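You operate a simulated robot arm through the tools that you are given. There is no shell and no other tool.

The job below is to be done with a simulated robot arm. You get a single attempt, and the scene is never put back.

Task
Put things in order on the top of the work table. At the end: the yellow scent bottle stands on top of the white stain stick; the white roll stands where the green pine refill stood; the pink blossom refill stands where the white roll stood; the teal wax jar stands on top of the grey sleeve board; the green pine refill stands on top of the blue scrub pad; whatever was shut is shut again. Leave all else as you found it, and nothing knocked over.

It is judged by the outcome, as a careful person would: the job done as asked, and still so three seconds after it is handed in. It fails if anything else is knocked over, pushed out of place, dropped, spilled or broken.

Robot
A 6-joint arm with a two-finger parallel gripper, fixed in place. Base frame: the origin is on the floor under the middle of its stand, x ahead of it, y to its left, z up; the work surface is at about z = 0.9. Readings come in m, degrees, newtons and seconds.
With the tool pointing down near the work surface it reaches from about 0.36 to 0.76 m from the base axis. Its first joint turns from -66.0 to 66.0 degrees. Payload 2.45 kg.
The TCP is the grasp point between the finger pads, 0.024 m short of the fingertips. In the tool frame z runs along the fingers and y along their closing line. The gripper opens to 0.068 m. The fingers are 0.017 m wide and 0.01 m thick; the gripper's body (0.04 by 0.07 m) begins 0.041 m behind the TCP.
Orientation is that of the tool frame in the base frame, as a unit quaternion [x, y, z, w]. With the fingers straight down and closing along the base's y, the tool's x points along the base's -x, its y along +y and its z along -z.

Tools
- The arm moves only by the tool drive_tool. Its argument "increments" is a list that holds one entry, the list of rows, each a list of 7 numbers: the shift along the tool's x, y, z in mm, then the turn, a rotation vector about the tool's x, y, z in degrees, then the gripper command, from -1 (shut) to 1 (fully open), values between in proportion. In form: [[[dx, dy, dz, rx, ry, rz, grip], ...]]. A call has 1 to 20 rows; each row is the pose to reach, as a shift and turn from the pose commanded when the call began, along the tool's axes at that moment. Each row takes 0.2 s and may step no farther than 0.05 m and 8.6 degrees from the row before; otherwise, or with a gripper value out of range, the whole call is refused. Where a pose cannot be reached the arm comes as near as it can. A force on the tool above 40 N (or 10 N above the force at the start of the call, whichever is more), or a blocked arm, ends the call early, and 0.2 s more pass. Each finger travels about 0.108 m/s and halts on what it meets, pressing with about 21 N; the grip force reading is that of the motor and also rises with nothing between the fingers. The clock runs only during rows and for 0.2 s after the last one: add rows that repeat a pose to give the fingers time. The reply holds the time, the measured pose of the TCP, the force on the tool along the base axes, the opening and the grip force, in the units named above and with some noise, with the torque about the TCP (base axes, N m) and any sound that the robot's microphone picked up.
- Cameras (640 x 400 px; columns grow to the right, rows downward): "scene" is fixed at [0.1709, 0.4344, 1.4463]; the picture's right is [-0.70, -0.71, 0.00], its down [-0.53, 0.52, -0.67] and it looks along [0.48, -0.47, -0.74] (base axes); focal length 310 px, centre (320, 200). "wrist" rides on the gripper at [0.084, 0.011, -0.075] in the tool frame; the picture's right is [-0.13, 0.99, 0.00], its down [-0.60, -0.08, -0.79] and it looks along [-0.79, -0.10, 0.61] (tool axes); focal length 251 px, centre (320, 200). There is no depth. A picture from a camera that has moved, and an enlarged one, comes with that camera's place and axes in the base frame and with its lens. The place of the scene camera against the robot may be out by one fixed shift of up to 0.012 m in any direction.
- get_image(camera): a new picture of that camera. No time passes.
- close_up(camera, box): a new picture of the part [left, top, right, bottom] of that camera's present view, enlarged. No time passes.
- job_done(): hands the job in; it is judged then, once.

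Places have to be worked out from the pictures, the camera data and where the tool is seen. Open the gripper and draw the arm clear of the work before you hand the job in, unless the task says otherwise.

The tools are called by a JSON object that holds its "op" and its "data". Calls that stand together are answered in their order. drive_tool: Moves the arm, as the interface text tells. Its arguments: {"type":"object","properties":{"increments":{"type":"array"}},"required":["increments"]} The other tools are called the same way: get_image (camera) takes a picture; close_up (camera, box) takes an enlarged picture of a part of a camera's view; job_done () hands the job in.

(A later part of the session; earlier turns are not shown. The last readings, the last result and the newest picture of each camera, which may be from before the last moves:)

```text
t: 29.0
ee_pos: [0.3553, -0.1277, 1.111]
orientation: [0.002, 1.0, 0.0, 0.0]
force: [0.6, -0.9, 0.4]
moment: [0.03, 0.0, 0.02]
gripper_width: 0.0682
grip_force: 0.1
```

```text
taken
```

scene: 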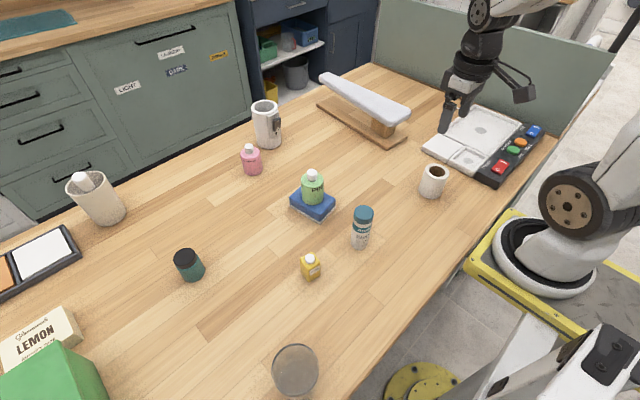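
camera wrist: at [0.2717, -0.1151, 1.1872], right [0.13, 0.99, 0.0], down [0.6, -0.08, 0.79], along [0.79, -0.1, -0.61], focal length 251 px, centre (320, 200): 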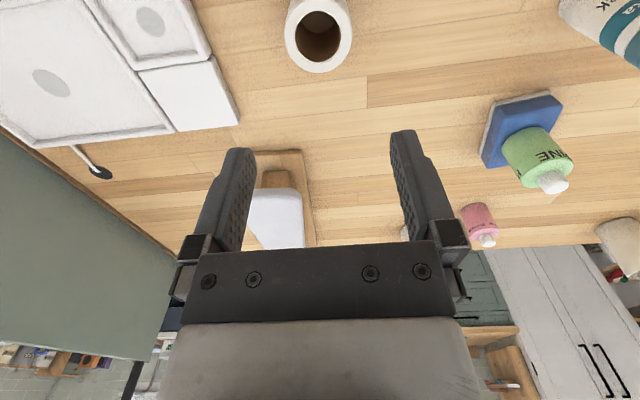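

The roll now stands where green stood. Next is the pink refill, so I'll hover short of it at about (0.66, 0.13) and measure it and the device beside it.

{"op": "drive_tool", "data": {"increments": [[[-34, 28.7, 0, 0, 0, 0, 1], [-68, 57.4, 0, 0, 0, 0, 1], [-102, 86, 0, 0, 0, 0, 1], [-136, 114.7, 0, 0, 0, 0, 1], [-170, 143.4, 0, 0, 0, 0, 1], [-204, 172, 0, 0, 0, 0, 1], [-238, 200.7, 0, 0, 0, 0, 1], [-272, 229.4, 0, 0, 0, 0, 1], [-305, 258, 0, 0, 0, 0, 1], [-305, 258, 0, 0, 0, 0, 1]]]}}

{"op": "get_image", "data": {"camera": "wrist"}}

{"op": "close_up", "data": {"camera": "wrist", "box": [220, 0, 420, 130]}}

{"op": "get_image", "data": {"camera": "scene"}}

```text
t: 31.2
ee_pos: [0.6577, 0.1254, 1.1092]
orientation: [0.001, 1.0, 0.0, 0.0]
force: [-0.4, -0.1, 0.1]
moment: [-0.02, -0.02, 0.03]
gripper_width: 0.068
grip_force: 0.1
```

```text
taken
camera wrist: at [0.5742, 0.1388, 1.1856], right [0.13, 0.99, 0.0], down [0.6, -0.08, 0.79], along [0.79, -0.1, -0.61], focal length 251 px, centre (320, 200)
```

wrist: 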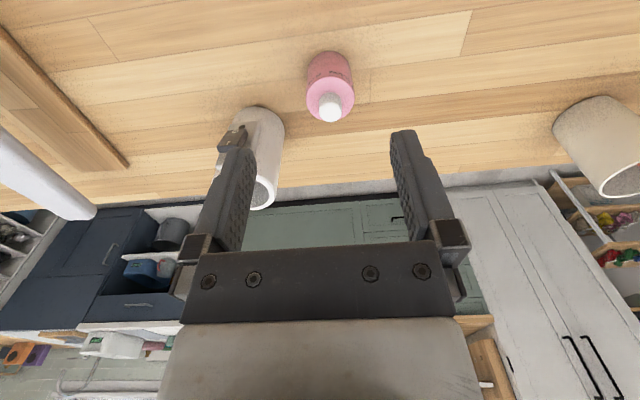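

```text
3.08 times, centred on (320, 65) of wrist
camera zoom: at [0.5742, 0.1388, 1.1856], right [0.13, 0.99, 0.0], down [0.6, -0.08, 0.79], along [0.79, -0.1, -0.61], focal length 774 px, centre (320, 615)
```

zoom: 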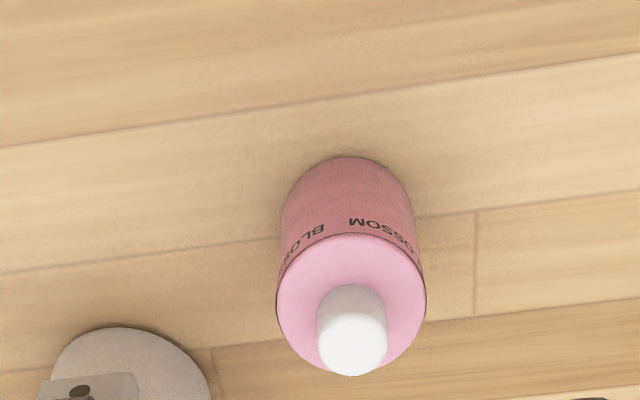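

```text
taken
```

scene: 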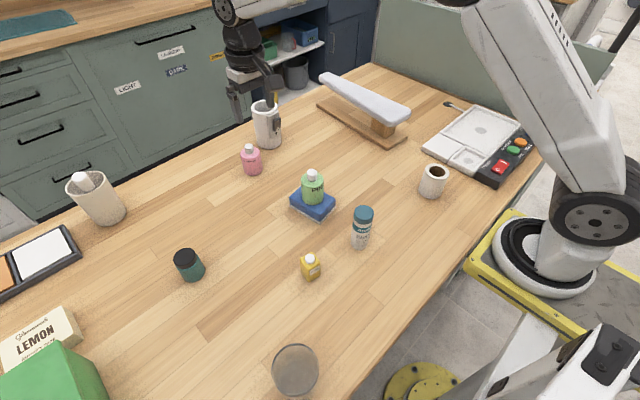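

The pink refill is at about (0.715, 0.133), 48.5 mm across, shoulder at z 0.953. The device's edge is about 78 mm from its centre, so the fingers have room. I'll move over it at z ≈ 1.03 and check.

{"op": "drive_tool", "data": {"increments": [[[-28, 2, 0, 0, 0, 0, 1], [-56.5, 4, 0, 0, 0, 0, 1], [-56.5, 4, 40, 0, 0, 0, 1], [-56.5, 4, 81, 0, 0, 0, 1], [-56.5, 4, 81, 0, 0, 0, 1]]]}}

{"op": "get_image", "data": {"camera": "wrist"}}

{"op": "close_up", "data": {"camera": "wrist", "box": [240, 0, 400, 160]}}

{"op": "close_up", "data": {"camera": "scene", "box": [210, 60, 330, 190]}}

```text
t: 32.4
ee_pos: [0.7161, 0.1333, 1.0301]
orientation: [0.001, 1.0, -0.001, -0.001]
force: [-0.2, -0.4, -0.3]
moment: [0.01, 0.01, -0.01]
gripper_width: 0.068
grip_force: 0.0
```

```text
taken
camera wrist: at [0.6337, 0.1454, 1.1057], right [0.13, 0.99, 0.0], down [0.6, -0.08, 0.79], along [0.79, -0.1, -0.61], focal length 251 px, centre (320, 200)
```

wrist: 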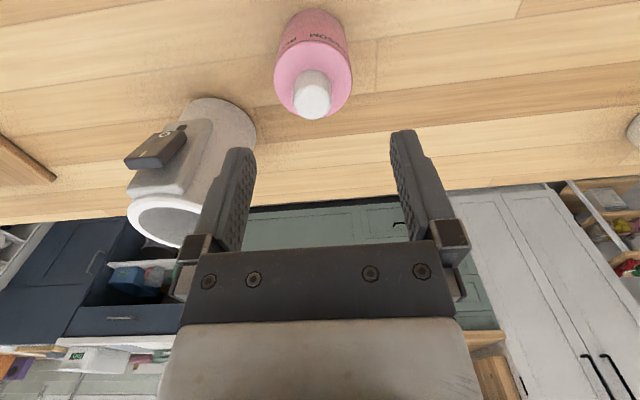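

```text
2.50 times, centred on (320, 80) of wrist
camera zoom: at [0.6337, 0.1454, 1.1057], right [0.13, 0.99, 0.0], down [0.6, -0.08, 0.79], along [0.79, -0.1, -0.61], focal length 629 px, centre (320, 500)
```

zoom: 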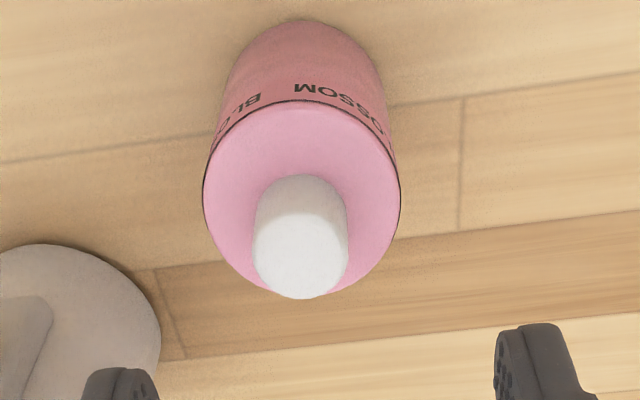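

```text
3.08 times, centred on (270, 125) of scene
camera zoom: at [0.1709, 0.4344, 1.4463], right [-0.7, -0.71, 0.0], down [-0.53, 0.52, -0.67], along [0.48, -0.47, -0.74], focal length 955 px, centre (474, 431)
```

zoom: 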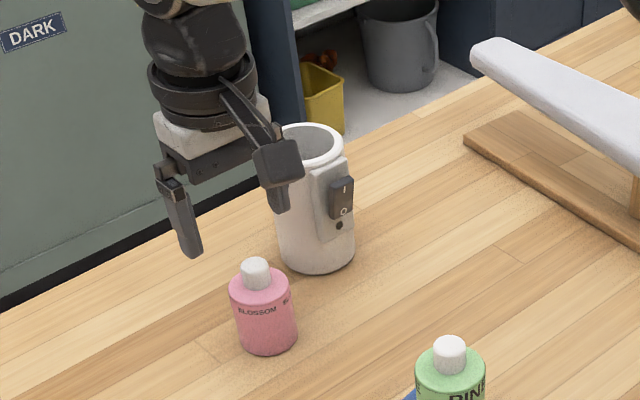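

Pink sits 4 mm nearer the base and 2 mm to the −y side of the tool axis, and the device is 90 mm clear. I'll correct that, descend to TCP 0.944 and grip.

{"op": "drive_tool", "data": {"increments": [[[4, -2, 0, 0, 0, 0, 1], [4, -2, 30, 0, 0, 0, 1], [4, -2, 60, 0, 0, 0, 1], [4, -2, 86, 0, 0, 0, 1], [4, -2, 86, 0, 0, 0, 1]]]}}

{"op": "get_image", "data": {"camera": "wrist"}}

{"op": "close_up", "data": {"camera": "scene", "box": [210, 60, 330, 190]}}

```text
t: 33.6
ee_pos: [0.7129, 0.1309, 0.9445]
orientation: [0.001, 1.0, 0.0, 0.0]
force: [0.8, -0.5, 0.3]
moment: [0.0, 0.03, -0.02]
gripper_width: 0.0681
grip_force: 0.1
```

```text
taken
camera wrist: at [0.6295, 0.1428, 1.0195], right [0.13, 0.99, 0.0], down [0.6, -0.08, 0.79], along [0.79, -0.1, -0.61], focal length 251 px, centre (320, 200)
```

wrist: 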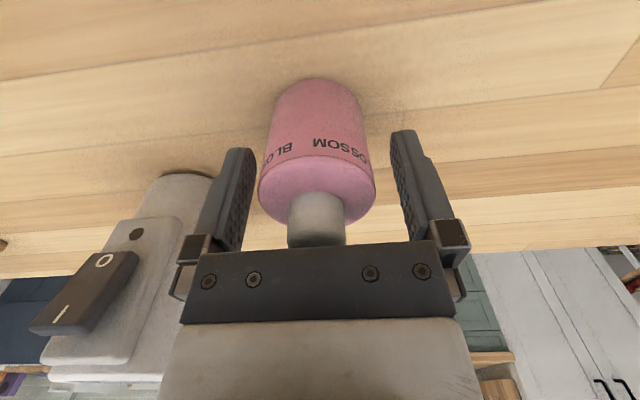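

```text
3.08 times, centred on (270, 125) of scene
camera zoom: at [0.1709, 0.4344, 1.4463], right [-0.7, -0.71, 0.0], down [-0.53, 0.52, -0.67], along [0.48, -0.47, -0.74], focal length 955 px, centre (474, 431)
```

zoom: 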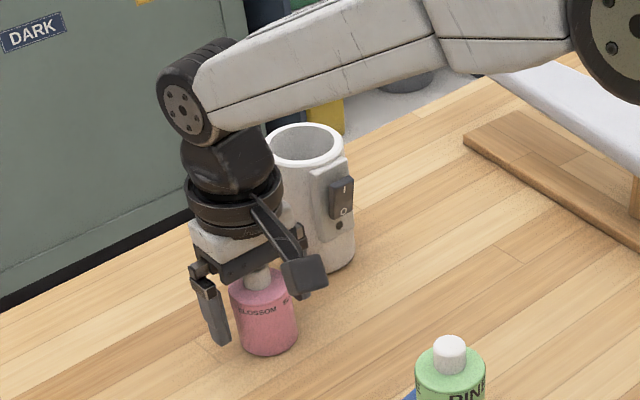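

Pink is between the fingers with even gaps and no contact. Closing.

{"op": "drive_tool", "data": {"increments": [[[0, 0, 0, 0, 0, 0, 0.4], [0, 0, 0, 0, 0, 0, -1], [0, 0, 0, 0, 0, 0, -1], [0, 0, 0, 0, 0, 0, -1], [0, 0, 0, 0, 0, 0, -1]]]}}

{"op": "get_image", "data": {"camera": "wrist"}}

```text
t: 34.8
ee_pos: [0.7138, 0.1314, 0.9448]
orientation: [0.0, 1.0, 0.0, 0.0]
force: [0.4, 0.4, -0.7]
moment: [-0.05, 0.01, 0.0]
gripper_width: 0.0467
grip_force: 21.1
```

```text
taken
camera wrist: at [0.6294, 0.1429, 1.0198], right [0.13, 0.99, 0.0], down [0.6, -0.08, 0.79], along [0.79, -0.1, -0.61], focal length 251 px, centre (320, 200)
```

wrist: 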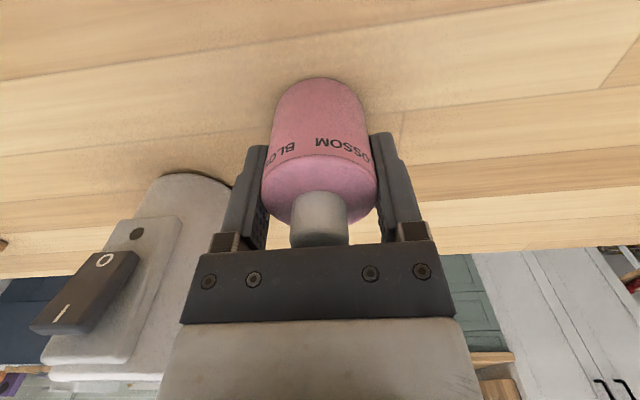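

Pink is gripped at 46.7 mm. I'll lift it and carry it to the roll's old spot at (0.413, 0.4105), yawing 25° on the way so the mount stays clear of the beaker.

{"op": "drive_tool", "data": {"increments": [[[0, 0, -35, 0, 0, 0, -1], [0, 0, -75, 0, 0, 0, -1], [0, 0, -115, 0, 0, 0, -1], [0, 0, -145, 0, 0, 0, -1], [33, 31, -145, 0, 0, 2.8, -1], [66, 62, -145, 0, 0, 5.6, -1], [99, 93, -145, 0, 0, 8.4, -1], [132, 124, -145, 0, 0, 11.2, -1], [165, 155, -145, 0, 0, 14, -1], [198, 186, -145, 0, 0, 16.8, -1], [231, 217, -145, 0, 0, 19.6, -1], [264, 248, -145, 0, 0, 22.4, -1], [297.5, 278.5, -145, 0, 0, 25, -1], [297.5, 278.5, -145, 0, 0, 25, -1], [297.5, 278.5, -145, 0, 0, 25, -1]]]}}

{"op": "get_image", "data": {"camera": "wrist"}}

{"op": "get_image", "data": {"camera": "scene"}}

```text
t: 38.0
ee_pos: [0.4129, 0.4094, 1.0907]
orientation: [0.217, 0.976, 0.0, 0.0]
force: [-0.1, 0.6, -1.1]
moment: [0.0, -0.01, -0.01]
gripper_width: 0.0467
grip_force: 21.8
```

```text
taken
camera wrist: at [0.3434, 0.4562, 1.1657], right [0.54, 0.84, 0.0], down [0.51, -0.33, 0.79], along [0.67, -0.43, -0.61], focal length 251 px, centre (320, 200)
```

wrist: 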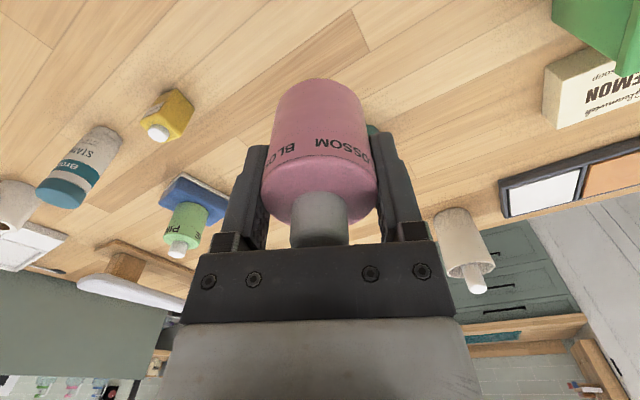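

```text
taken
```

scene: 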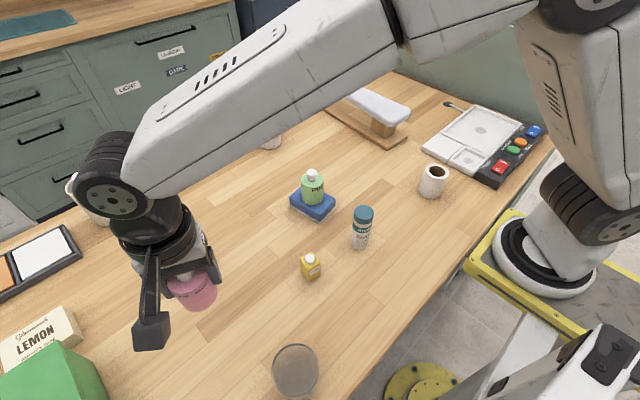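

Pink is over the old roll spot. I'll lower it to a few millimetres above the table, then feel for contact.

{"op": "drive_tool", "data": {"increments": [[[0, 0, 40, 0, 0, 0, -1], [0, 0, 80, 0, 0, 0, -1], [0, 0, 115, 0, 0, 0, -1], [0, 0, 135, 0, 0, 0, -1], [0, 0, 141, 0, 0, 0, -1], [0, 0, 141, 0, 0, 0, -1]]]}}

{"op": "drive_tool", "data": {"increments": [[[0, 0, 1, 0, 0, 0, -1], [0, 0, 2.5, 0, 0, 0, -1], [0, 0, 2.5, 0, 0, 0, -1]]]}}

{"op": "drive_tool", "data": {"increments": [[[0, 0, 0.7, 0, 0, 0, -1], [0, 0, 1.2, 0, 0, 0, -1], [0, 0, 1.2, 0, 0, 0, -1]]]}}

```text
t: 39.4
ee_pos: [0.4147, 0.4103, 0.947]
orientation: [0.218, 0.976, 0.0, 0.0]
force: [0.0, 0.3, -0.6]
moment: [0.01, -0.02, -0.04]
gripper_width: 0.0468
grip_force: 21.2
```

```text
t: 40.2
ee_pos: [0.4139, 0.4106, 0.9456]
orientation: [0.217, 0.976, 0.0, 0.0]
force: [0.4, -0.3, -0.3]
moment: [0.01, 0.03, -0.01]
gripper_width: 0.0468
grip_force: 21.5
```

```text
t: 41.0
ee_pos: [0.4146, 0.4108, 0.9444]
orientation: [0.218, 0.976, -0.001, 0.0]
force: [-0.4, 0.7, 2.0]
moment: [0.02, -0.02, 0.03]
gripper_width: 0.0468
grip_force: 20.7
```

The force reads +2 N right at the expected height, so pink is just on the table. I'll open and rise.

{"op": "drive_tool", "data": {"increments": [[[0, 0, 0.3, 0, 0, 0, -1], [0, 0, 0, 0, 0, 0, 0.4], [0, 0, 0, 0, 0, 0, 1], [0, 0, 0, 0, 0, 0, 1], [0, 0, -20, 0, 0, 0, 1], [0, 0, -55, 0, 0, 0, 1], [0, 0, -95, 0, 0, 0, 1], [0, 0, -135, 0, 0, 0, 1], [0, 0, -155, 0, 0, 0, 1], [0, 0, -155, 0, 0, 0, 1]]]}}

{"op": "get_image", "data": {"camera": "wrist"}}

{"op": "get_image", "data": {"camera": "scene"}}

```text
t: 43.2
ee_pos: [0.4153, 0.4093, 1.0995]
orientation: [0.217, 0.976, 0.001, 0.0]
force: [0.3, 0.2, 0.5]
moment: [0.01, 0.02, 0.03]
gripper_width: 0.068
grip_force: 0.0
```

```text
taken
camera wrist: at [0.3433, 0.4566, 1.1751], right [0.54, 0.84, 0.0], down [0.51, -0.33, 0.79], along [0.67, -0.43, -0.61], focal length 251 px, centre (320, 200)
```

wrist: 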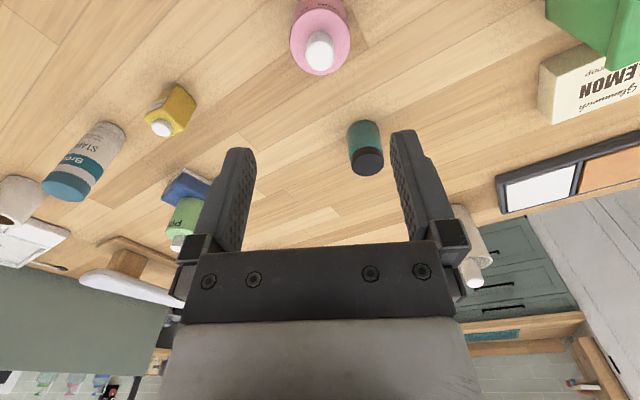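

```text
taken
```

scene: 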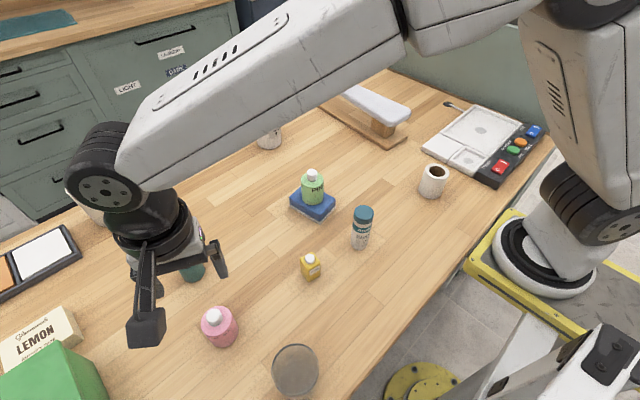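

Pink now stands where the roll stood. Next is the teal jar at about (0.555, 0.394), so I'll move above it and turn the yaw back to zero.

{"op": "drive_tool", "data": {"increments": [[[-33.4, 11, 0, 0, 0, -6.2, 1], [-67, 22, 0, 0, 0, -12.5, 1], [-100, 33, 0, 0, 0, -18.7, 1], [-133.8, 44.3, 0, 0, 0, -25, 1], [-133.8, 44.3, 30, 0, 0, -25, 1], [-133.8, 44.3, 60, 0, 0, -25, 1], [-133.8, 44.3, 60, 0, 0, -25, 1]]]}}

{"op": "get_image", "data": {"camera": "wrist"}}

{"op": "close_up", "data": {"camera": "wrist", "box": [240, 0, 400, 150]}}

{"op": "get_image", "data": {"camera": "scene"}}

```text
t: 44.8
ee_pos: [0.5536, 0.3931, 1.0388]
orientation: [0.001, 1.0, -0.001, -0.002]
force: [-0.2, -0.1, 0.0]
moment: [0.01, -0.03, 0.0]
gripper_width: 0.0681
grip_force: 0.1
```

```text
taken
camera wrist: at [0.4713, 0.4046, 1.1145], right [0.13, 0.99, 0.0], down [0.6, -0.08, 0.79], along [0.79, -0.1, -0.61], focal length 251 px, centre (320, 200)
```

wrist: 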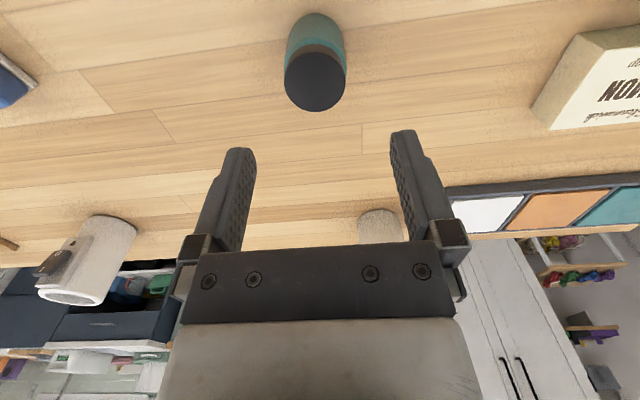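

```text
2.67 times, centred on (320, 75) of wrist
camera zoom: at [0.4713, 0.4046, 1.1145], right [0.13, 0.99, 0.0], down [0.6, -0.08, 0.79], along [0.79, -0.1, -0.61], focal length 670 px, centre (320, 533)
```

zoom: 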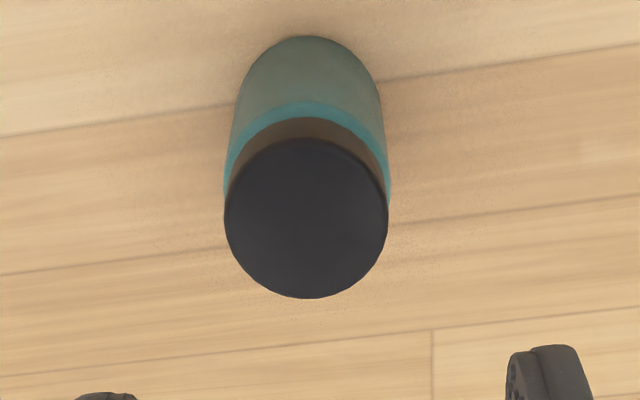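

```text
taken
```

scene: 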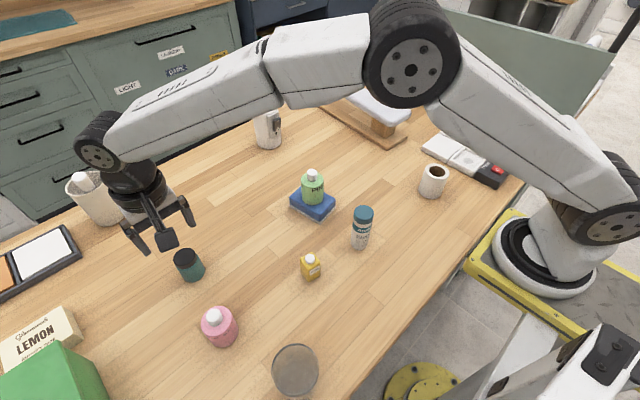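

The jar's body is about 42.6 mm and its lid 39 mm, with the top at z 0.957. It is within 2 mm of the tool axis. I'll correct slightly, descend to TCP 0.934 and grip the body.

{"op": "drive_tool", "data": {"increments": [[[1, -1.5, 30, 0, 0, 0, 1], [1, -1.5, 65, 0, 0, 0, 1], [1, -1.5, 90, 0, 0, 0, 1], [1, -1.5, 106, 0, 0, 0, 1], [1, -1.5, 106, 0, 0, 0, 1], [1, -1.5, 106, 0, 0, 0, 0], [1, -1.5, 106, 0, 0, 0, -1], [1, -1.5, 106, 0, 0, 0, -1], [1, -1.5, 106, 0, 0, 0, -1], [1, -1.5, 106, 0, 0, 0, -1]]]}}

{"op": "get_image", "data": {"camera": "wrist"}}

{"op": "close_up", "data": {"camera": "scene", "box": [100, 170, 260, 300]}}

```text
t: 47.0
ee_pos: [0.552, 0.3931, 0.9324]
orientation: [0.001, 1.0, 0.0, 0.0]
force: [0.4, -0.3, 0.6]
moment: [-0.01, -0.01, 0.01]
gripper_width: 0.0411
grip_force: 20.5
```

```text
taken
camera wrist: at [0.4691, 0.404, 1.0084], right [0.13, 0.99, 0.0], down [0.6, -0.08, 0.79], along [0.79, -0.1, -0.61], focal length 251 px, centre (320, 200)
```

wrist: 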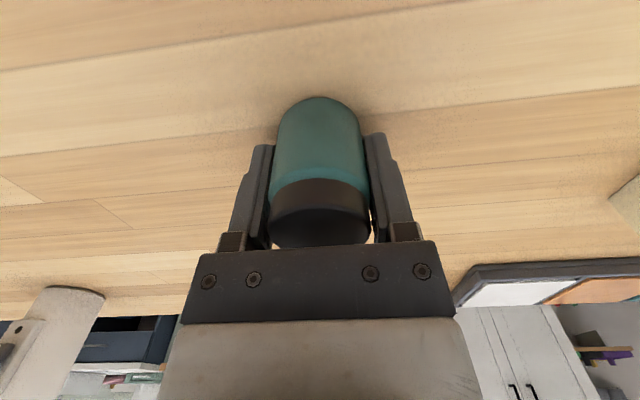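

```text
3.08 times, centred on (180, 235) of scene
camera zoom: at [0.1709, 0.4344, 1.4463], right [-0.7, -0.71, 0.0], down [-0.53, 0.52, -0.67], along [0.48, -0.47, -0.74], focal length 955 px, centre (751, 92)
```

zoom: 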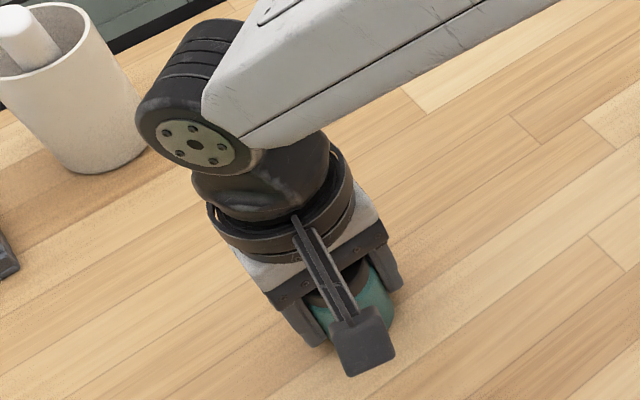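

The jar is gripped at 41.1 mm. I'll lift it to z ≈ 1.16 and carry it high across to just short of the sleeve board at about (0.50, -0.205), where I can measure the board top.

{"op": "drive_tool", "data": {"increments": [[[0, 0, -45, 0, 0, 0, -1], [0, 0, -90, 0, 0, 0, -1], [0, 0, -135, 0, 0, 0, -1], [0, 0, -180, 0, 0, 0, -1], [0, 0, -226, 0, 0, 0, -1], [4, -46, -226, 0, 0, 0, -1], [8, -92, -226, 0, 0, 0, -1], [12, -138, -226, 0, 0, 0, -1], [16, -184, -226, 0, 0, 0, -1], [20, -230, -226, 0, 0, 0, -1], [24, -276, -226, 0, 0, 0, -1], [28, -322, -226, 0, 0, 0, -1], [32, -368, -226, 0, 0, 0, -1], [36, -414, -226, 0, 0, 0, -1], [40, -460, -226, 0, 0, 0, -1], [44, -506, -226, 0, 0, 0, -1], [48, -552, -226, 0, 0, 0, -1], [52, -597.5, -226, 0, 0, 0, -1], [52, -597.5, -226, 0, 0, 0, -1]]]}}

{"op": "get_image", "data": {"camera": "wrist"}}

{"op": "get_image", "data": {"camera": "scene"}}

```text
t: 51.0
ee_pos: [0.5023, -0.2027, 1.1593]
orientation: [0.001, 1.0, -0.001, -0.002]
force: [0.2, -0.3, -1.4]
moment: [0.0, 0.03, -0.01]
gripper_width: 0.0412
grip_force: 21.6
```

```text
taken
camera wrist: at [0.4191, -0.1909, 1.2337], right [0.13, 0.99, 0.0], down [0.6, -0.08, 0.79], along [0.79, -0.1, -0.61], focal length 251 px, centre (320, 200)
```

wrist: 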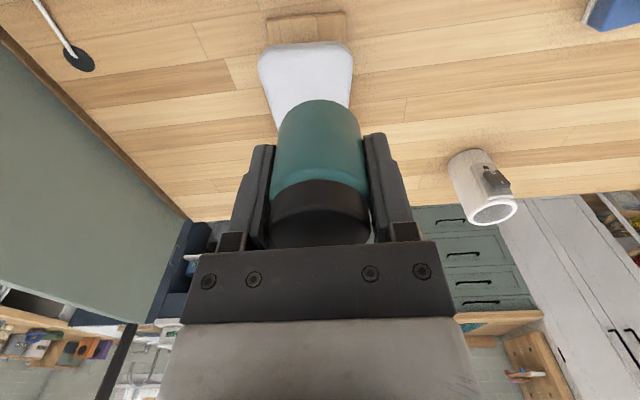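

```text
taken
```

scene: 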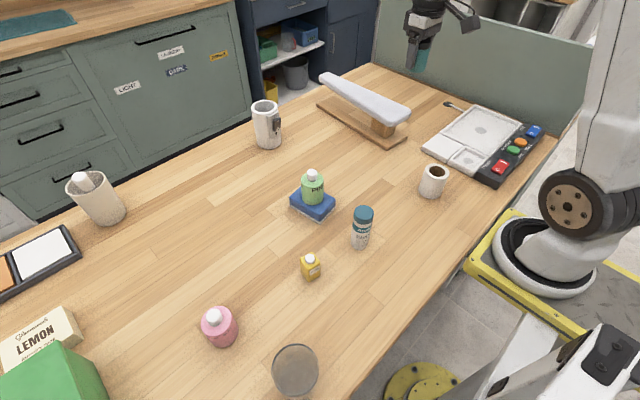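

{"op": "close_up", "data": {"camera": "wrist", "box": [230, 0, 390, 130]}}

{"op": "close_up", "data": {"camera": "scene", "box": [310, 60, 430, 150]}}

```text
3.08 times, centred on (310, 65) of wrist
camera zoom: at [0.4191, -0.1909, 1.2337], right [0.13, 0.99, 0.0], down [0.6, -0.08, 0.79], along [0.79, -0.1, -0.61], focal length 774 px, centre (351, 615)
```

zoom: 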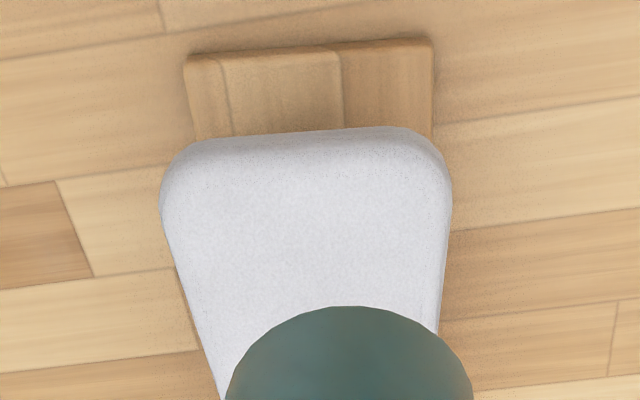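

```text
4.44 times, centred on (370, 105) of scene
camera zoom: at [0.1709, 0.4343, 1.4463], right [-0.7, -0.71, 0.0], down [-0.53, 0.52, -0.67], along [0.48, -0.47, -0.74], focal length 1380 px, centre (98, 622)
```

zoom: 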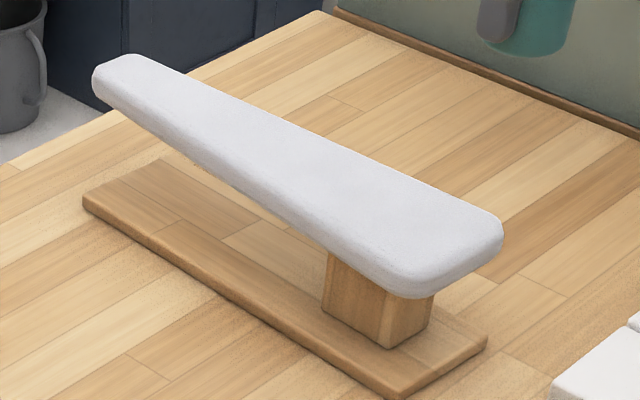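

The board's near end is at x ≈ 0.511 with its centreline at y ≈ -0.219 and its top near z 0.995. The support block sits under x ≈ 0.55–0.60. I'll move the jar over that part and lower to TCP 1.05.

{"op": "drive_tool", "data": {"increments": [[[-33, -9, 0, 0, 0, 0, -1], [-66, -17.5, 0, 0, 0, 0, -1], [-66, -17.5, 40, 0, 0, 0, -1], [-66, -17.5, 80, 0, 0, 0, -1], [-66, -17.5, 110, 0, 0, 0, -1], [-66, -17.5, 110, 0, 0, 0, -1]]]}}

{"op": "get_image", "data": {"camera": "wrist"}}

{"op": "close_up", "data": {"camera": "scene", "box": [310, 40, 430, 150]}}

```text
t: 52.4
ee_pos: [0.5656, -0.2222, 1.0479]
orientation: [0.0, 1.0, 0.0, -0.001]
force: [-1.0, 0.5, -1.5]
moment: [0.0, -0.03, -0.03]
gripper_width: 0.0411
grip_force: 21.4
```

```text
taken
camera wrist: at [0.4825, -0.2093, 1.123], right [0.13, 0.99, 0.0], down [0.6, -0.08, 0.79], along [0.79, -0.1, -0.61], focal length 251 px, centre (320, 200)
```

wrist: 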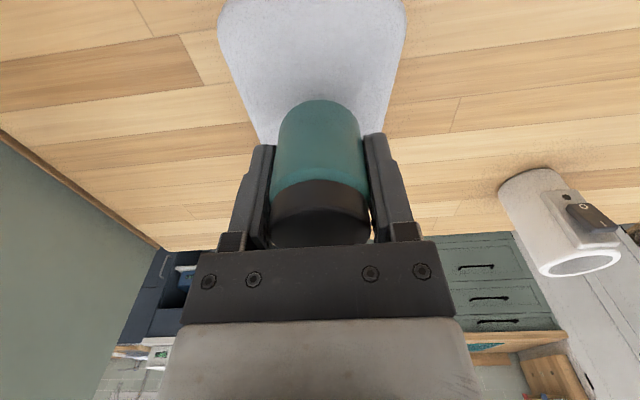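

```text
3.64 times, centred on (370, 95) of scene
camera zoom: at [0.1709, 0.4344, 1.4463], right [-0.7, -0.71, 0.0], down [-0.53, 0.52, -0.67], along [0.48, -0.47, -0.74], focal length 1129 px, centre (138, 582)
```

zoom: 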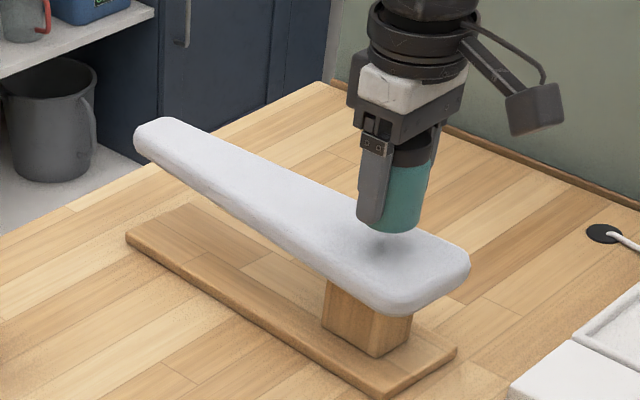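

The jar is centred above the board over the block. I'll lower it gently and feel for contact.

{"op": "drive_tool", "data": {"increments": [[[0, 0, 5, 0, 0, 0, -1], [0, 0, 10, 0, 0, 0, -1], [0, 0, 12, 0, 0, 0, -1], [0, 0, 12, 0, 0, 0, -1]]]}}

{"op": "drive_tool", "data": {"increments": [[[0, 0, 1, 0, 0, 0, -1], [0, 0, 2, 0, 0, 0, -1], [0, 0, 2, 0, 0, 0, -1]]]}}

{"op": "drive_tool", "data": {"increments": [[[0, 0, 1, 0, 0, 0, -1], [0, 0, 2, 0, 0, 0, -1], [0, 0, 2, 0, 0, 0, -1]]]}}

{"op": "close_up", "data": {"camera": "scene", "box": [340, 60, 430, 140]}}

```text
t: 53.4
ee_pos: [0.5663, -0.2223, 1.0367]
orientation: [0.001, 1.0, 0.0, -0.001]
force: [0.6, -0.3, -1.9]
moment: [-0.01, 0.0, 0.0]
gripper_width: 0.0412
grip_force: 21.4
```

```text
t: 54.2
ee_pos: [0.5652, -0.2212, 1.0353]
orientation: [0.001, 1.0, 0.0, -0.001]
force: [0.5, 0.4, -1.3]
moment: [0.01, 0.02, 0.01]
gripper_width: 0.0412
grip_force: 21.0
```

```text
t: 55.0
ee_pos: [0.5667, -0.2224, 1.0326]
orientation: [0.001, 1.0, -0.001, 0.0]
force: [-0.9, 0.6, -2.0]
moment: [-0.02, -0.02, 0.02]
gripper_width: 0.0411
grip_force: 20.3
```

```text
5.00 times, centred on (385, 100) of scene
camera zoom: at [0.1709, 0.4344, 1.4463], right [-0.7, -0.71, 0.0], down [-0.53, 0.52, -0.67], along [0.48, -0.47, -0.74], focal length 1552 px, centre (-5, 700)
```

zoom: 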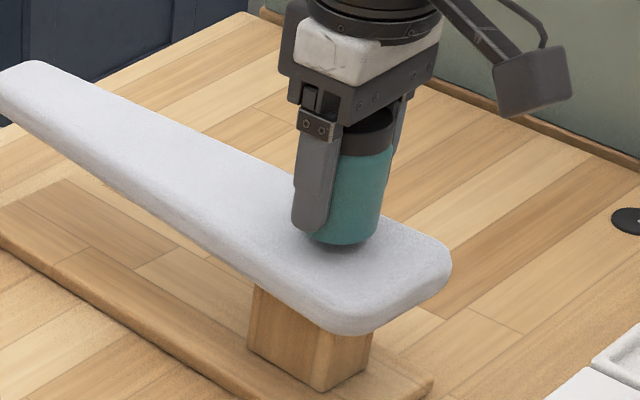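

There's still a few millimetres of air. I'll continue in small steps.

{"op": "drive_tool", "data": {"increments": [[[0, 0, 1, 0, 0, 0, -1], [0, 0, 2, 0, 0, 0, -1], [0, 0, 2, 0, 0, 0, -1]]]}}

{"op": "drive_tool", "data": {"increments": [[[0, 0, 0.8, 0, 0, 0, -1], [0, 0, 1.5, 0, 0, 0, -1], [0, 0, 1.5, 0, 0, 0, -1]]]}}

{"op": "drive_tool", "data": {"increments": [[[0, 0, 0.8, 0, 0, 0, -1], [0, 0, 1.5, 0, 0, 0, -1], [0, 0, 1.5, 0, 0, 0, -1]]]}}

```text
t: 55.8
ee_pos: [0.5658, -0.223, 1.0317]
orientation: [0.001, 1.0, 0.0, -0.001]
force: [0.0, -0.1, -1.1]
moment: [-0.05, 0.0, 0.02]
gripper_width: 0.0412
grip_force: 21.5
```

```text
t: 56.6
ee_pos: [0.5656, -0.2222, 1.0288]
orientation: [0.001, 1.0, 0.0, -0.001]
force: [-0.2, -0.8, -1.8]
moment: [0.0, -0.01, -0.01]
gripper_width: 0.041
grip_force: 21.4
```

```text
t: 57.4
ee_pos: [0.5663, -0.2226, 1.0283]
orientation: [0.001, 1.0, 0.0, 0.0]
force: [0.9, 1.1, -2.1]
moment: [0.0, 0.02, 0.03]
gripper_width: 0.041
grip_force: 21.1
```

{"op": "drive_tool", "data": {"increments": [[[0, 0, 0.8, 0, 0, 0, -1], [0, 0, 1.5, 0, 0, 0, -1], [0, 0, 1.5, 0, 0, 0, -1]]]}}

{"op": "drive_tool", "data": {"increments": [[[0, 0, 0.8, 0, 0, 0, -1], [0, 0, 1.5, 0, 0, 0, -1], [0, 0, 1.5, 0, 0, 0, -1]]]}}

{"op": "close_up", "data": {"camera": "scene", "box": [340, 60, 430, 140]}}

```text
t: 58.2
ee_pos: [0.5649, -0.2243, 1.0261]
orientation: [0.001, 1.0, 0.0, -0.001]
force: [0.0, -0.2, -1.6]
moment: [-0.01, 0.01, -0.01]
gripper_width: 0.041
grip_force: 21.2
```

```text
t: 59.0
ee_pos: [0.5658, -0.2231, 1.0242]
orientation: [0.0, 1.0, 0.0, 0.0]
force: [-1.4, 0.8, 0.4]
moment: [0.0, 0.0, 0.0]
gripper_width: 0.041
grip_force: 21.1
```

```text
5.00 times, centred on (385, 100) of scene
camera zoom: at [0.1708, 0.4344, 1.4463], right [-0.7, -0.71, 0.0], down [-0.53, 0.52, -0.67], along [0.48, -0.47, -0.74], focal length 1552 px, centre (-5, 700)
```

zoom: 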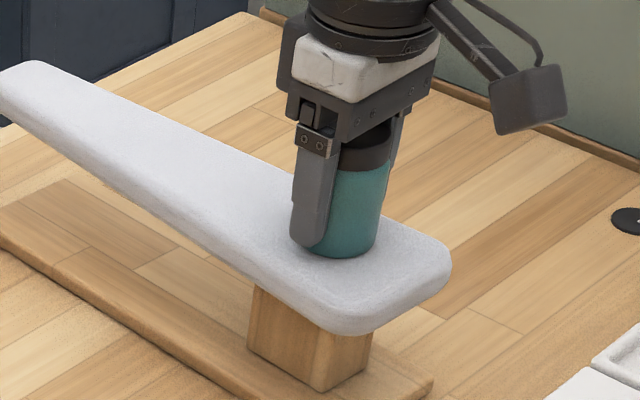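

The load has lifted off the gripper from -1.6 to +0.4 N, so the jar is just touching. I'll settle another 0.5 mm and check before opening.

{"op": "drive_tool", "data": {"increments": [[[0, 0, 0.5, 0, 0, 0, -1], [0, 0, 0.5, 0, 0, 0, -1]]]}}

```text
t: 59.6
ee_pos: [0.5663, -0.2233, 1.0251]
orientation: [0.001, 1.0, -0.001, 0.001]
force: [1.4, 2.4, 6.1]
moment: [0.12, 0.05, -0.01]
gripper_width: 0.0412
grip_force: 21.2
```

Contact is confirmed at about 6 N. I'll open gently and rise straight up.

{"op": "drive_tool", "data": {"increments": [[[0, 0, 0, 0, 0, 0, 0.2], [0, 0, 0, 0, 0, 0, 0.8], [0, 0, 0, 0, 0, 0, 0.8], [0, 0, -20, 0, 0, 0, 0.8], [0, 0, -50, 0, 0, 0, 1], [0, 0, -85, 0, 0, 0, 1], [0, 0, -120, 0, 0, 0, 1], [0, 0, -120, 0, 0, 0, 1]]]}}

{"op": "get_image", "data": {"camera": "wrist"}}

{"op": "get_image", "data": {"camera": "scene"}}

```text
t: 61.4
ee_pos: [0.5664, -0.2225, 1.1439]
orientation: [0.0, 1.0, 0.001, 0.0]
force: [0.4, -0.2, 0.2]
moment: [0.02, 0.01, 0.0]
gripper_width: 0.0681
grip_force: 0.1
```

```text
taken
camera wrist: at [0.4825, -0.2104, 1.2206], right [0.13, 0.99, 0.0], down [0.6, -0.08, 0.79], along [0.79, -0.1, -0.61], focal length 251 px, centre (320, 200)
```

wrist: 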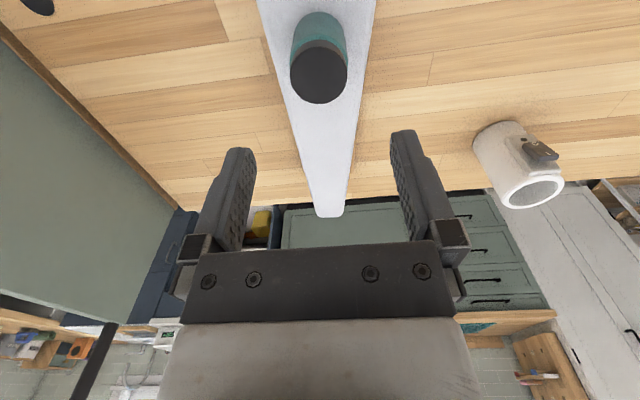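

```text
taken
```

scene: 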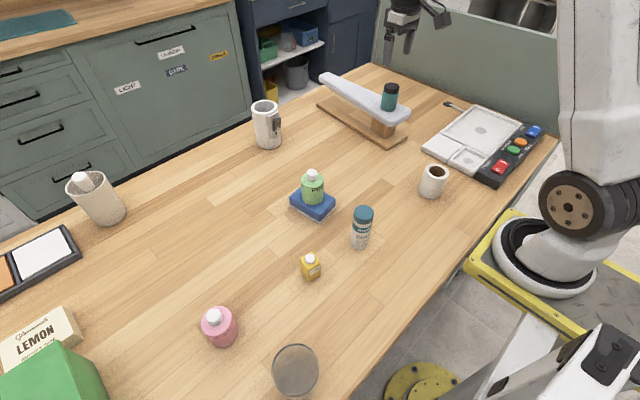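

The jar stands on the board over the block. The last item is the yellow bottle at about (0.393, 0.231), so I'll move high over to it and look at its orientation.

{"op": "drive_tool", "data": {"increments": [[[16.5, 40.7, 0, 0, 0, 0, 1], [33, 81.4, 0, 0, 0, 0, 1], [49.4, 122, 0, 0, 0, 0, 1], [65.8, 162.7, 0, 0, 0, 0, 1], [82.3, 203.4, 0, 0, 0, 0, 1], [98.7, 244, 0, 0, 0, 0, 1], [115.2, 284.8, 0, 0, 0, 0, 1], [131.6, 325.5, 0, 0, 0, 0, 1], [148, 366, 0, 0, 0, 0, 1], [164.5, 406.8, 0, 0, 0, 0, 1], [181, 447.5, 0, 0, 0, 0, 1], [181, 447.5, 40, 0, 0, 0, 1], [181, 447.5, 75, 0, 0, 0, 1], [181, 447.5, 75, 0, 0, 0, 1]]]}}

{"op": "get_image", "data": {"camera": "wrist"}}

{"op": "close_up", "data": {"camera": "wrist", "box": [240, 0, 400, 130]}}

{"op": "get_image", "data": {"camera": "scene"}}

```text
t: 64.4
ee_pos: [0.3864, 0.2251, 1.0716]
orientation: [0.001, 1.0, 0.0, 0.0]
force: [0.3, -0.6, -0.2]
moment: [-0.02, 0.0, 0.02]
gripper_width: 0.068
grip_force: 0.1
```

```text
taken
camera wrist: at [0.3028, 0.238, 1.1458], right [0.13, 0.99, 0.0], down [0.6, -0.08, 0.79], along [0.79, -0.1, -0.61], focal length 251 px, centre (320, 200)
```

wrist: 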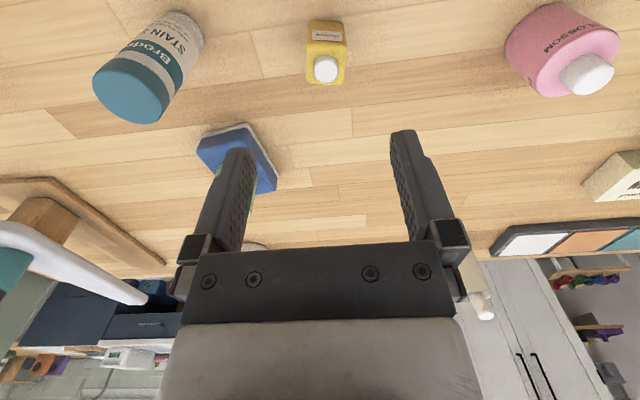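

```text
3.08 times, centred on (320, 65) of wrist
camera zoom: at [0.3028, 0.238, 1.1458], right [0.13, 0.99, 0.0], down [0.6, -0.08, 0.79], along [0.79, -0.1, -0.61], focal length 774 px, centre (320, 615)
```

zoom: 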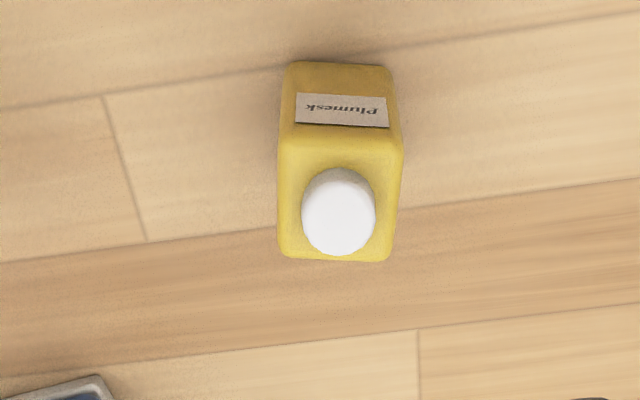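

```text
taken
```

scene: 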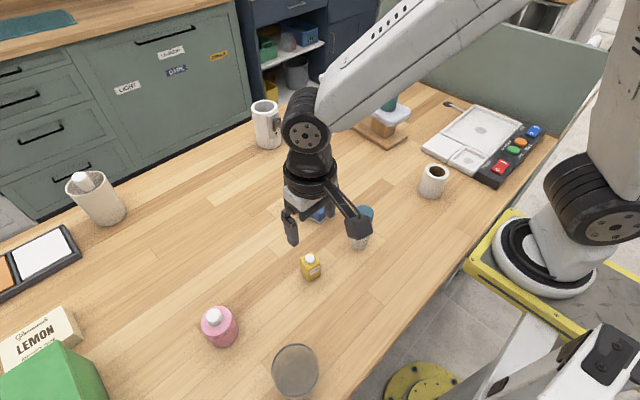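

The bottle is a 27 mm square turned about 9.3° clockwise, centred at (0.394, 0.231), with its shoulder at z 0.948 and cap top at 0.959. I'll enlarge the stick too, to get its top's centre.

{"op": "close_up", "data": {"camera": "wrist", "box": [70, 0, 230, 130]}}

{"op": "close_up", "data": {"camera": "scene", "box": [330, 190, 400, 260]}}

```text
3.08 times, centred on (150, 65) of wrist
camera zoom: at [0.3028, 0.238, 1.1458], right [0.13, 0.99, 0.0], down [0.6, -0.08, 0.79], along [0.79, -0.1, -0.61], focal length 774 px, centre (843, 615)
```

zoom: 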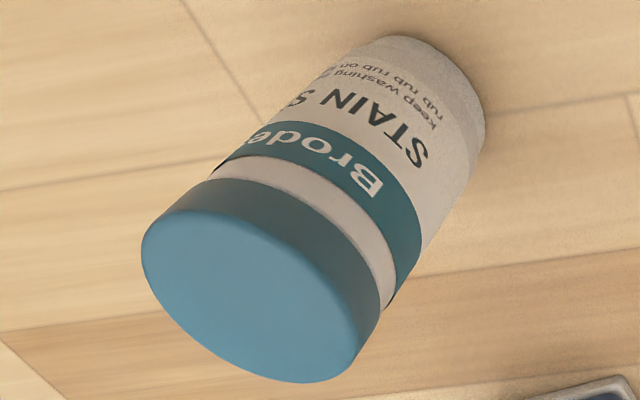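

```text
5.71 times, centred on (365, 225) of scene
camera zoom: at [0.1709, 0.4344, 1.4463], right [-0.7, -0.71, 0.0], down [-0.53, 0.52, -0.67], along [0.48, -0.47, -0.74], focal length 1774 px, centre (63, 57)
```

zoom: 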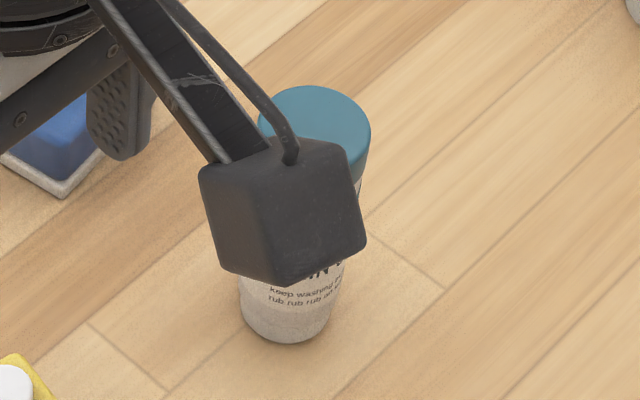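

The stick's top is near (0.372, 0.112) at z ≈ 1.00–1.01. Before picking anything up I'll hover straight above the stick to fix its centre and height accurately.

{"op": "drive_tool", "data": {"increments": [[[0, 0, -40, 0, 0, 0, 1], [5, -38, -40, 0, 0, 0, 1], [10, -76, -40, 0, 0, 0, 1], [14, -114, -40, 0, 0, 0, 1], [14, -114, -40, 0, 0, 0, 1]]]}}

{"op": "get_image", "data": {"camera": "wrist"}}

{"op": "close_up", "data": {"camera": "wrist", "box": [240, 0, 400, 130]}}

```text
t: 65.6
ee_pos: [0.3721, 0.1113, 1.11]
orientation: [0.001, 1.0, 0.0, -0.001]
force: [0.4, -0.2, 1.1]
moment: [0.0, -0.01, -0.03]
gripper_width: 0.0679
grip_force: 0.1
```

```text
taken
camera wrist: at [0.2898, 0.1227, 1.1848], right [0.13, 0.99, 0.0], down [0.6, -0.08, 0.79], along [0.79, -0.1, -0.61], focal length 251 px, centre (320, 200)
```

wrist: 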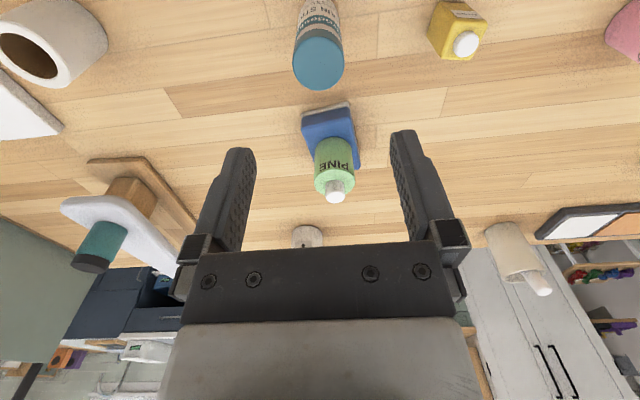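

```text
3.08 times, centred on (320, 65) of wrist
camera zoom: at [0.2898, 0.1227, 1.1848], right [0.13, 0.99, 0.0], down [0.6, -0.08, 0.79], along [0.79, -0.1, -0.61], focal length 774 px, centre (320, 615)
```

zoom: 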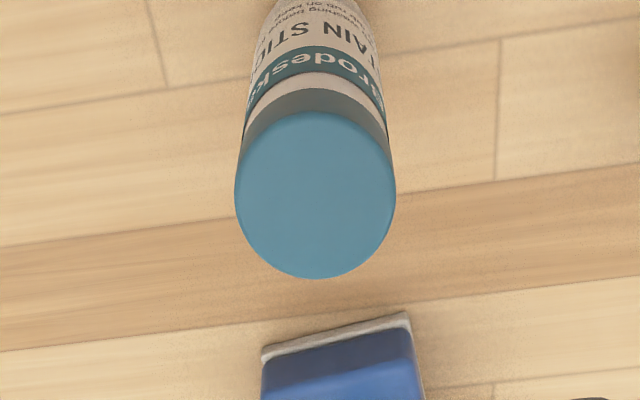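

The stick's top is at (0.370, 0.111), z ≈ 1.004, about 36 mm across. Now back to the yellow bottle, yawed 9.3° to match its faces.

{"op": "drive_tool", "data": {"increments": [[[-7, 39.5, 0, 0, 0, 3.1, 1], [-14, 79, 0, 0, 0, 6.2, 1], [-21, 118.4, 0, 0, 0, 9.3, 1], [-21, 118.4, 30, 0, 0, 9.3, 1], [-21, 118.4, 65, 0, 0, 9.3, 1], [-21, 118.4, 65, 0, 0, 9.3, 1]]]}}

{"op": "get_image", "data": {"camera": "wrist"}}

{"op": "close_up", "data": {"camera": "wrist", "box": [240, 0, 400, 150]}}

```text
t: 67.0
ee_pos: [0.3915, 0.2287, 1.0439]
orientation: [0.081, 0.997, 0.0, 0.0]
force: [-0.3, 0.9, -0.3]
moment: [0.01, 0.0, -0.01]
gripper_width: 0.068
grip_force: 0.1
```

```text
taken
camera wrist: at [0.3129, 0.2551, 1.1198], right [0.29, 0.96, 0.0], down [0.58, -0.18, 0.79], along [0.76, -0.23, -0.61], focal length 251 px, centre (320, 200)
```

wrist: 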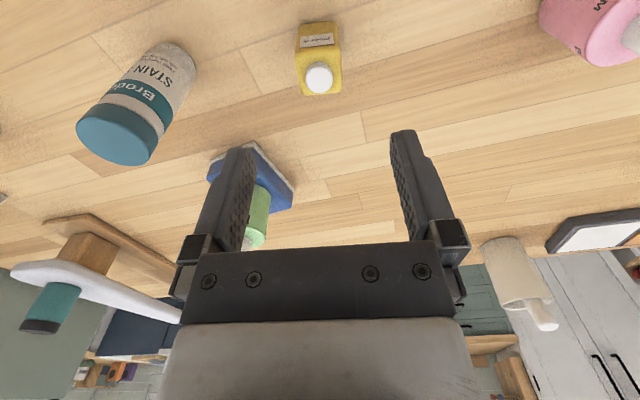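

```text
2.67 times, centred on (320, 75) of wrist
camera zoom: at [0.3129, 0.2551, 1.1198], right [0.29, 0.96, 0.0], down [0.58, -0.18, 0.79], along [0.76, -0.23, -0.61], focal length 670 px, centre (320, 533)
```

zoom: 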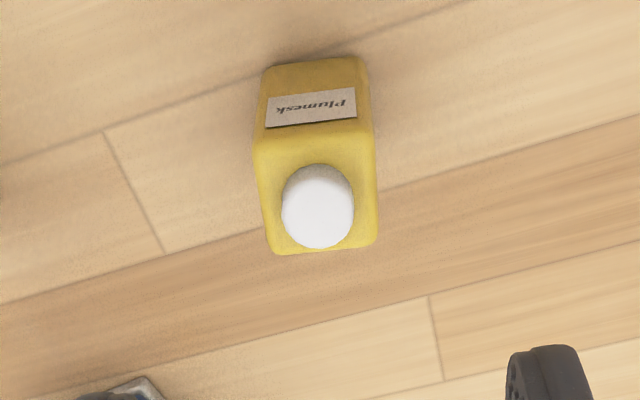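

The bottle is centred under the tool to within a millimetre and needs about 2° more yaw. I'll descend to TCP 0.938 and close on its faces.

{"op": "drive_tool", "data": {"increments": [[[0, 0, 30, 0, 0, 2.2, 1], [0, 0, 65, 0, 0, 2.2, 1], [0, 0, 92, 0, 0, 2.2, 1], [0, 0, 107, 0, 0, 2.2, 1], [0, 0, 107, 0, 0, 2.2, 1], [0, 0, 107, 0, 0, 2.2, 0.2], [0, 0, 107, 0, 0, 2.2, -0.1], [0, 0, 107, 0, 0, 2.2, -1], [0, 0, 107, 0, 0, 2.2, -1], [0, 0, 107, 0, 0, 2.2, -1], [0, 0, 107, 0, 0, 2.2, -1]]]}}

{"op": "get_image", "data": {"camera": "wrist"}}

{"op": "close_up", "data": {"camera": "scene", "box": [260, 170, 400, 300]}}

```text
t: 69.4
ee_pos: [0.3931, 0.2276, 0.9365]
orientation: [0.101, 0.995, 0.0, 0.0]
force: [-0.1, 0.0, 0.2]
moment: [0.0, 0.03, 0.03]
gripper_width: 0.0294
grip_force: 20.9
```

```text
taken
camera wrist: at [0.3139, 0.2564, 1.0132], right [0.33, 0.95, 0.0], down [0.58, -0.2, 0.79], along [0.75, -0.26, -0.61], focal length 251 px, centre (320, 200)
```

wrist: 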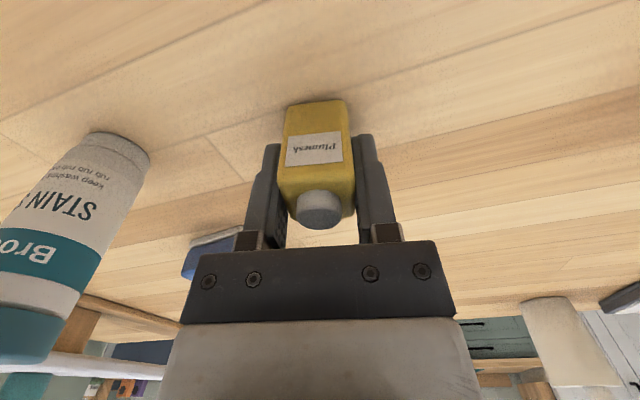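

```text
3.08 times, centred on (330, 235) of scene
camera zoom: at [0.1709, 0.4344, 1.4463], right [-0.7, -0.71, 0.0], down [-0.53, 0.52, -0.67], along [0.48, -0.47, -0.74], focal length 955 px, centre (289, 92)
```

zoom: 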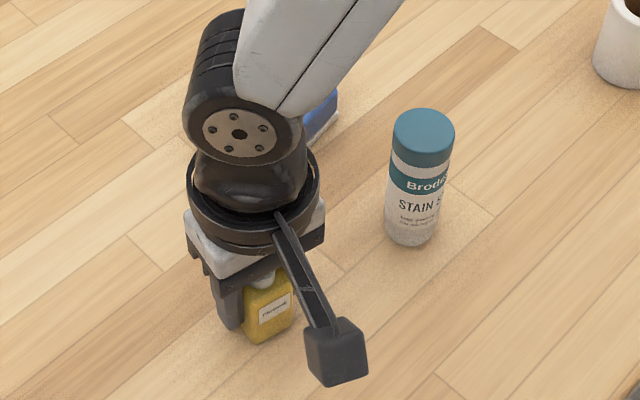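

{"op": "close_up", "data": {"camera": "wrist", "box": [230, 90, 410, 260]}}

```text
2.35 times, centred on (320, 175) of wrist
camera zoom: at [0.3139, 0.2564, 1.0132], right [0.33, 0.95, 0.0], down [0.58, -0.2, 0.79], along [0.75, -0.26, -0.61], focal length 592 px, centre (320, 259)
```

zoom: 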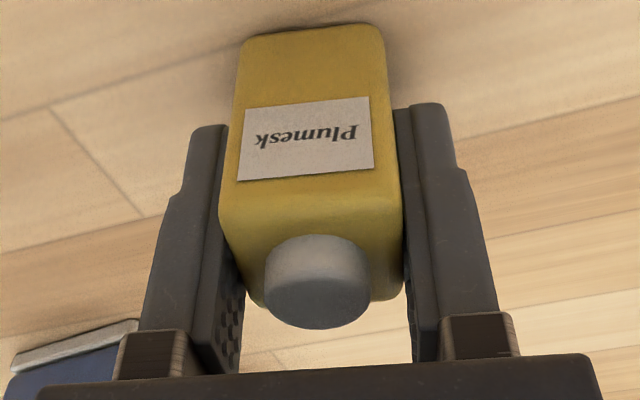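

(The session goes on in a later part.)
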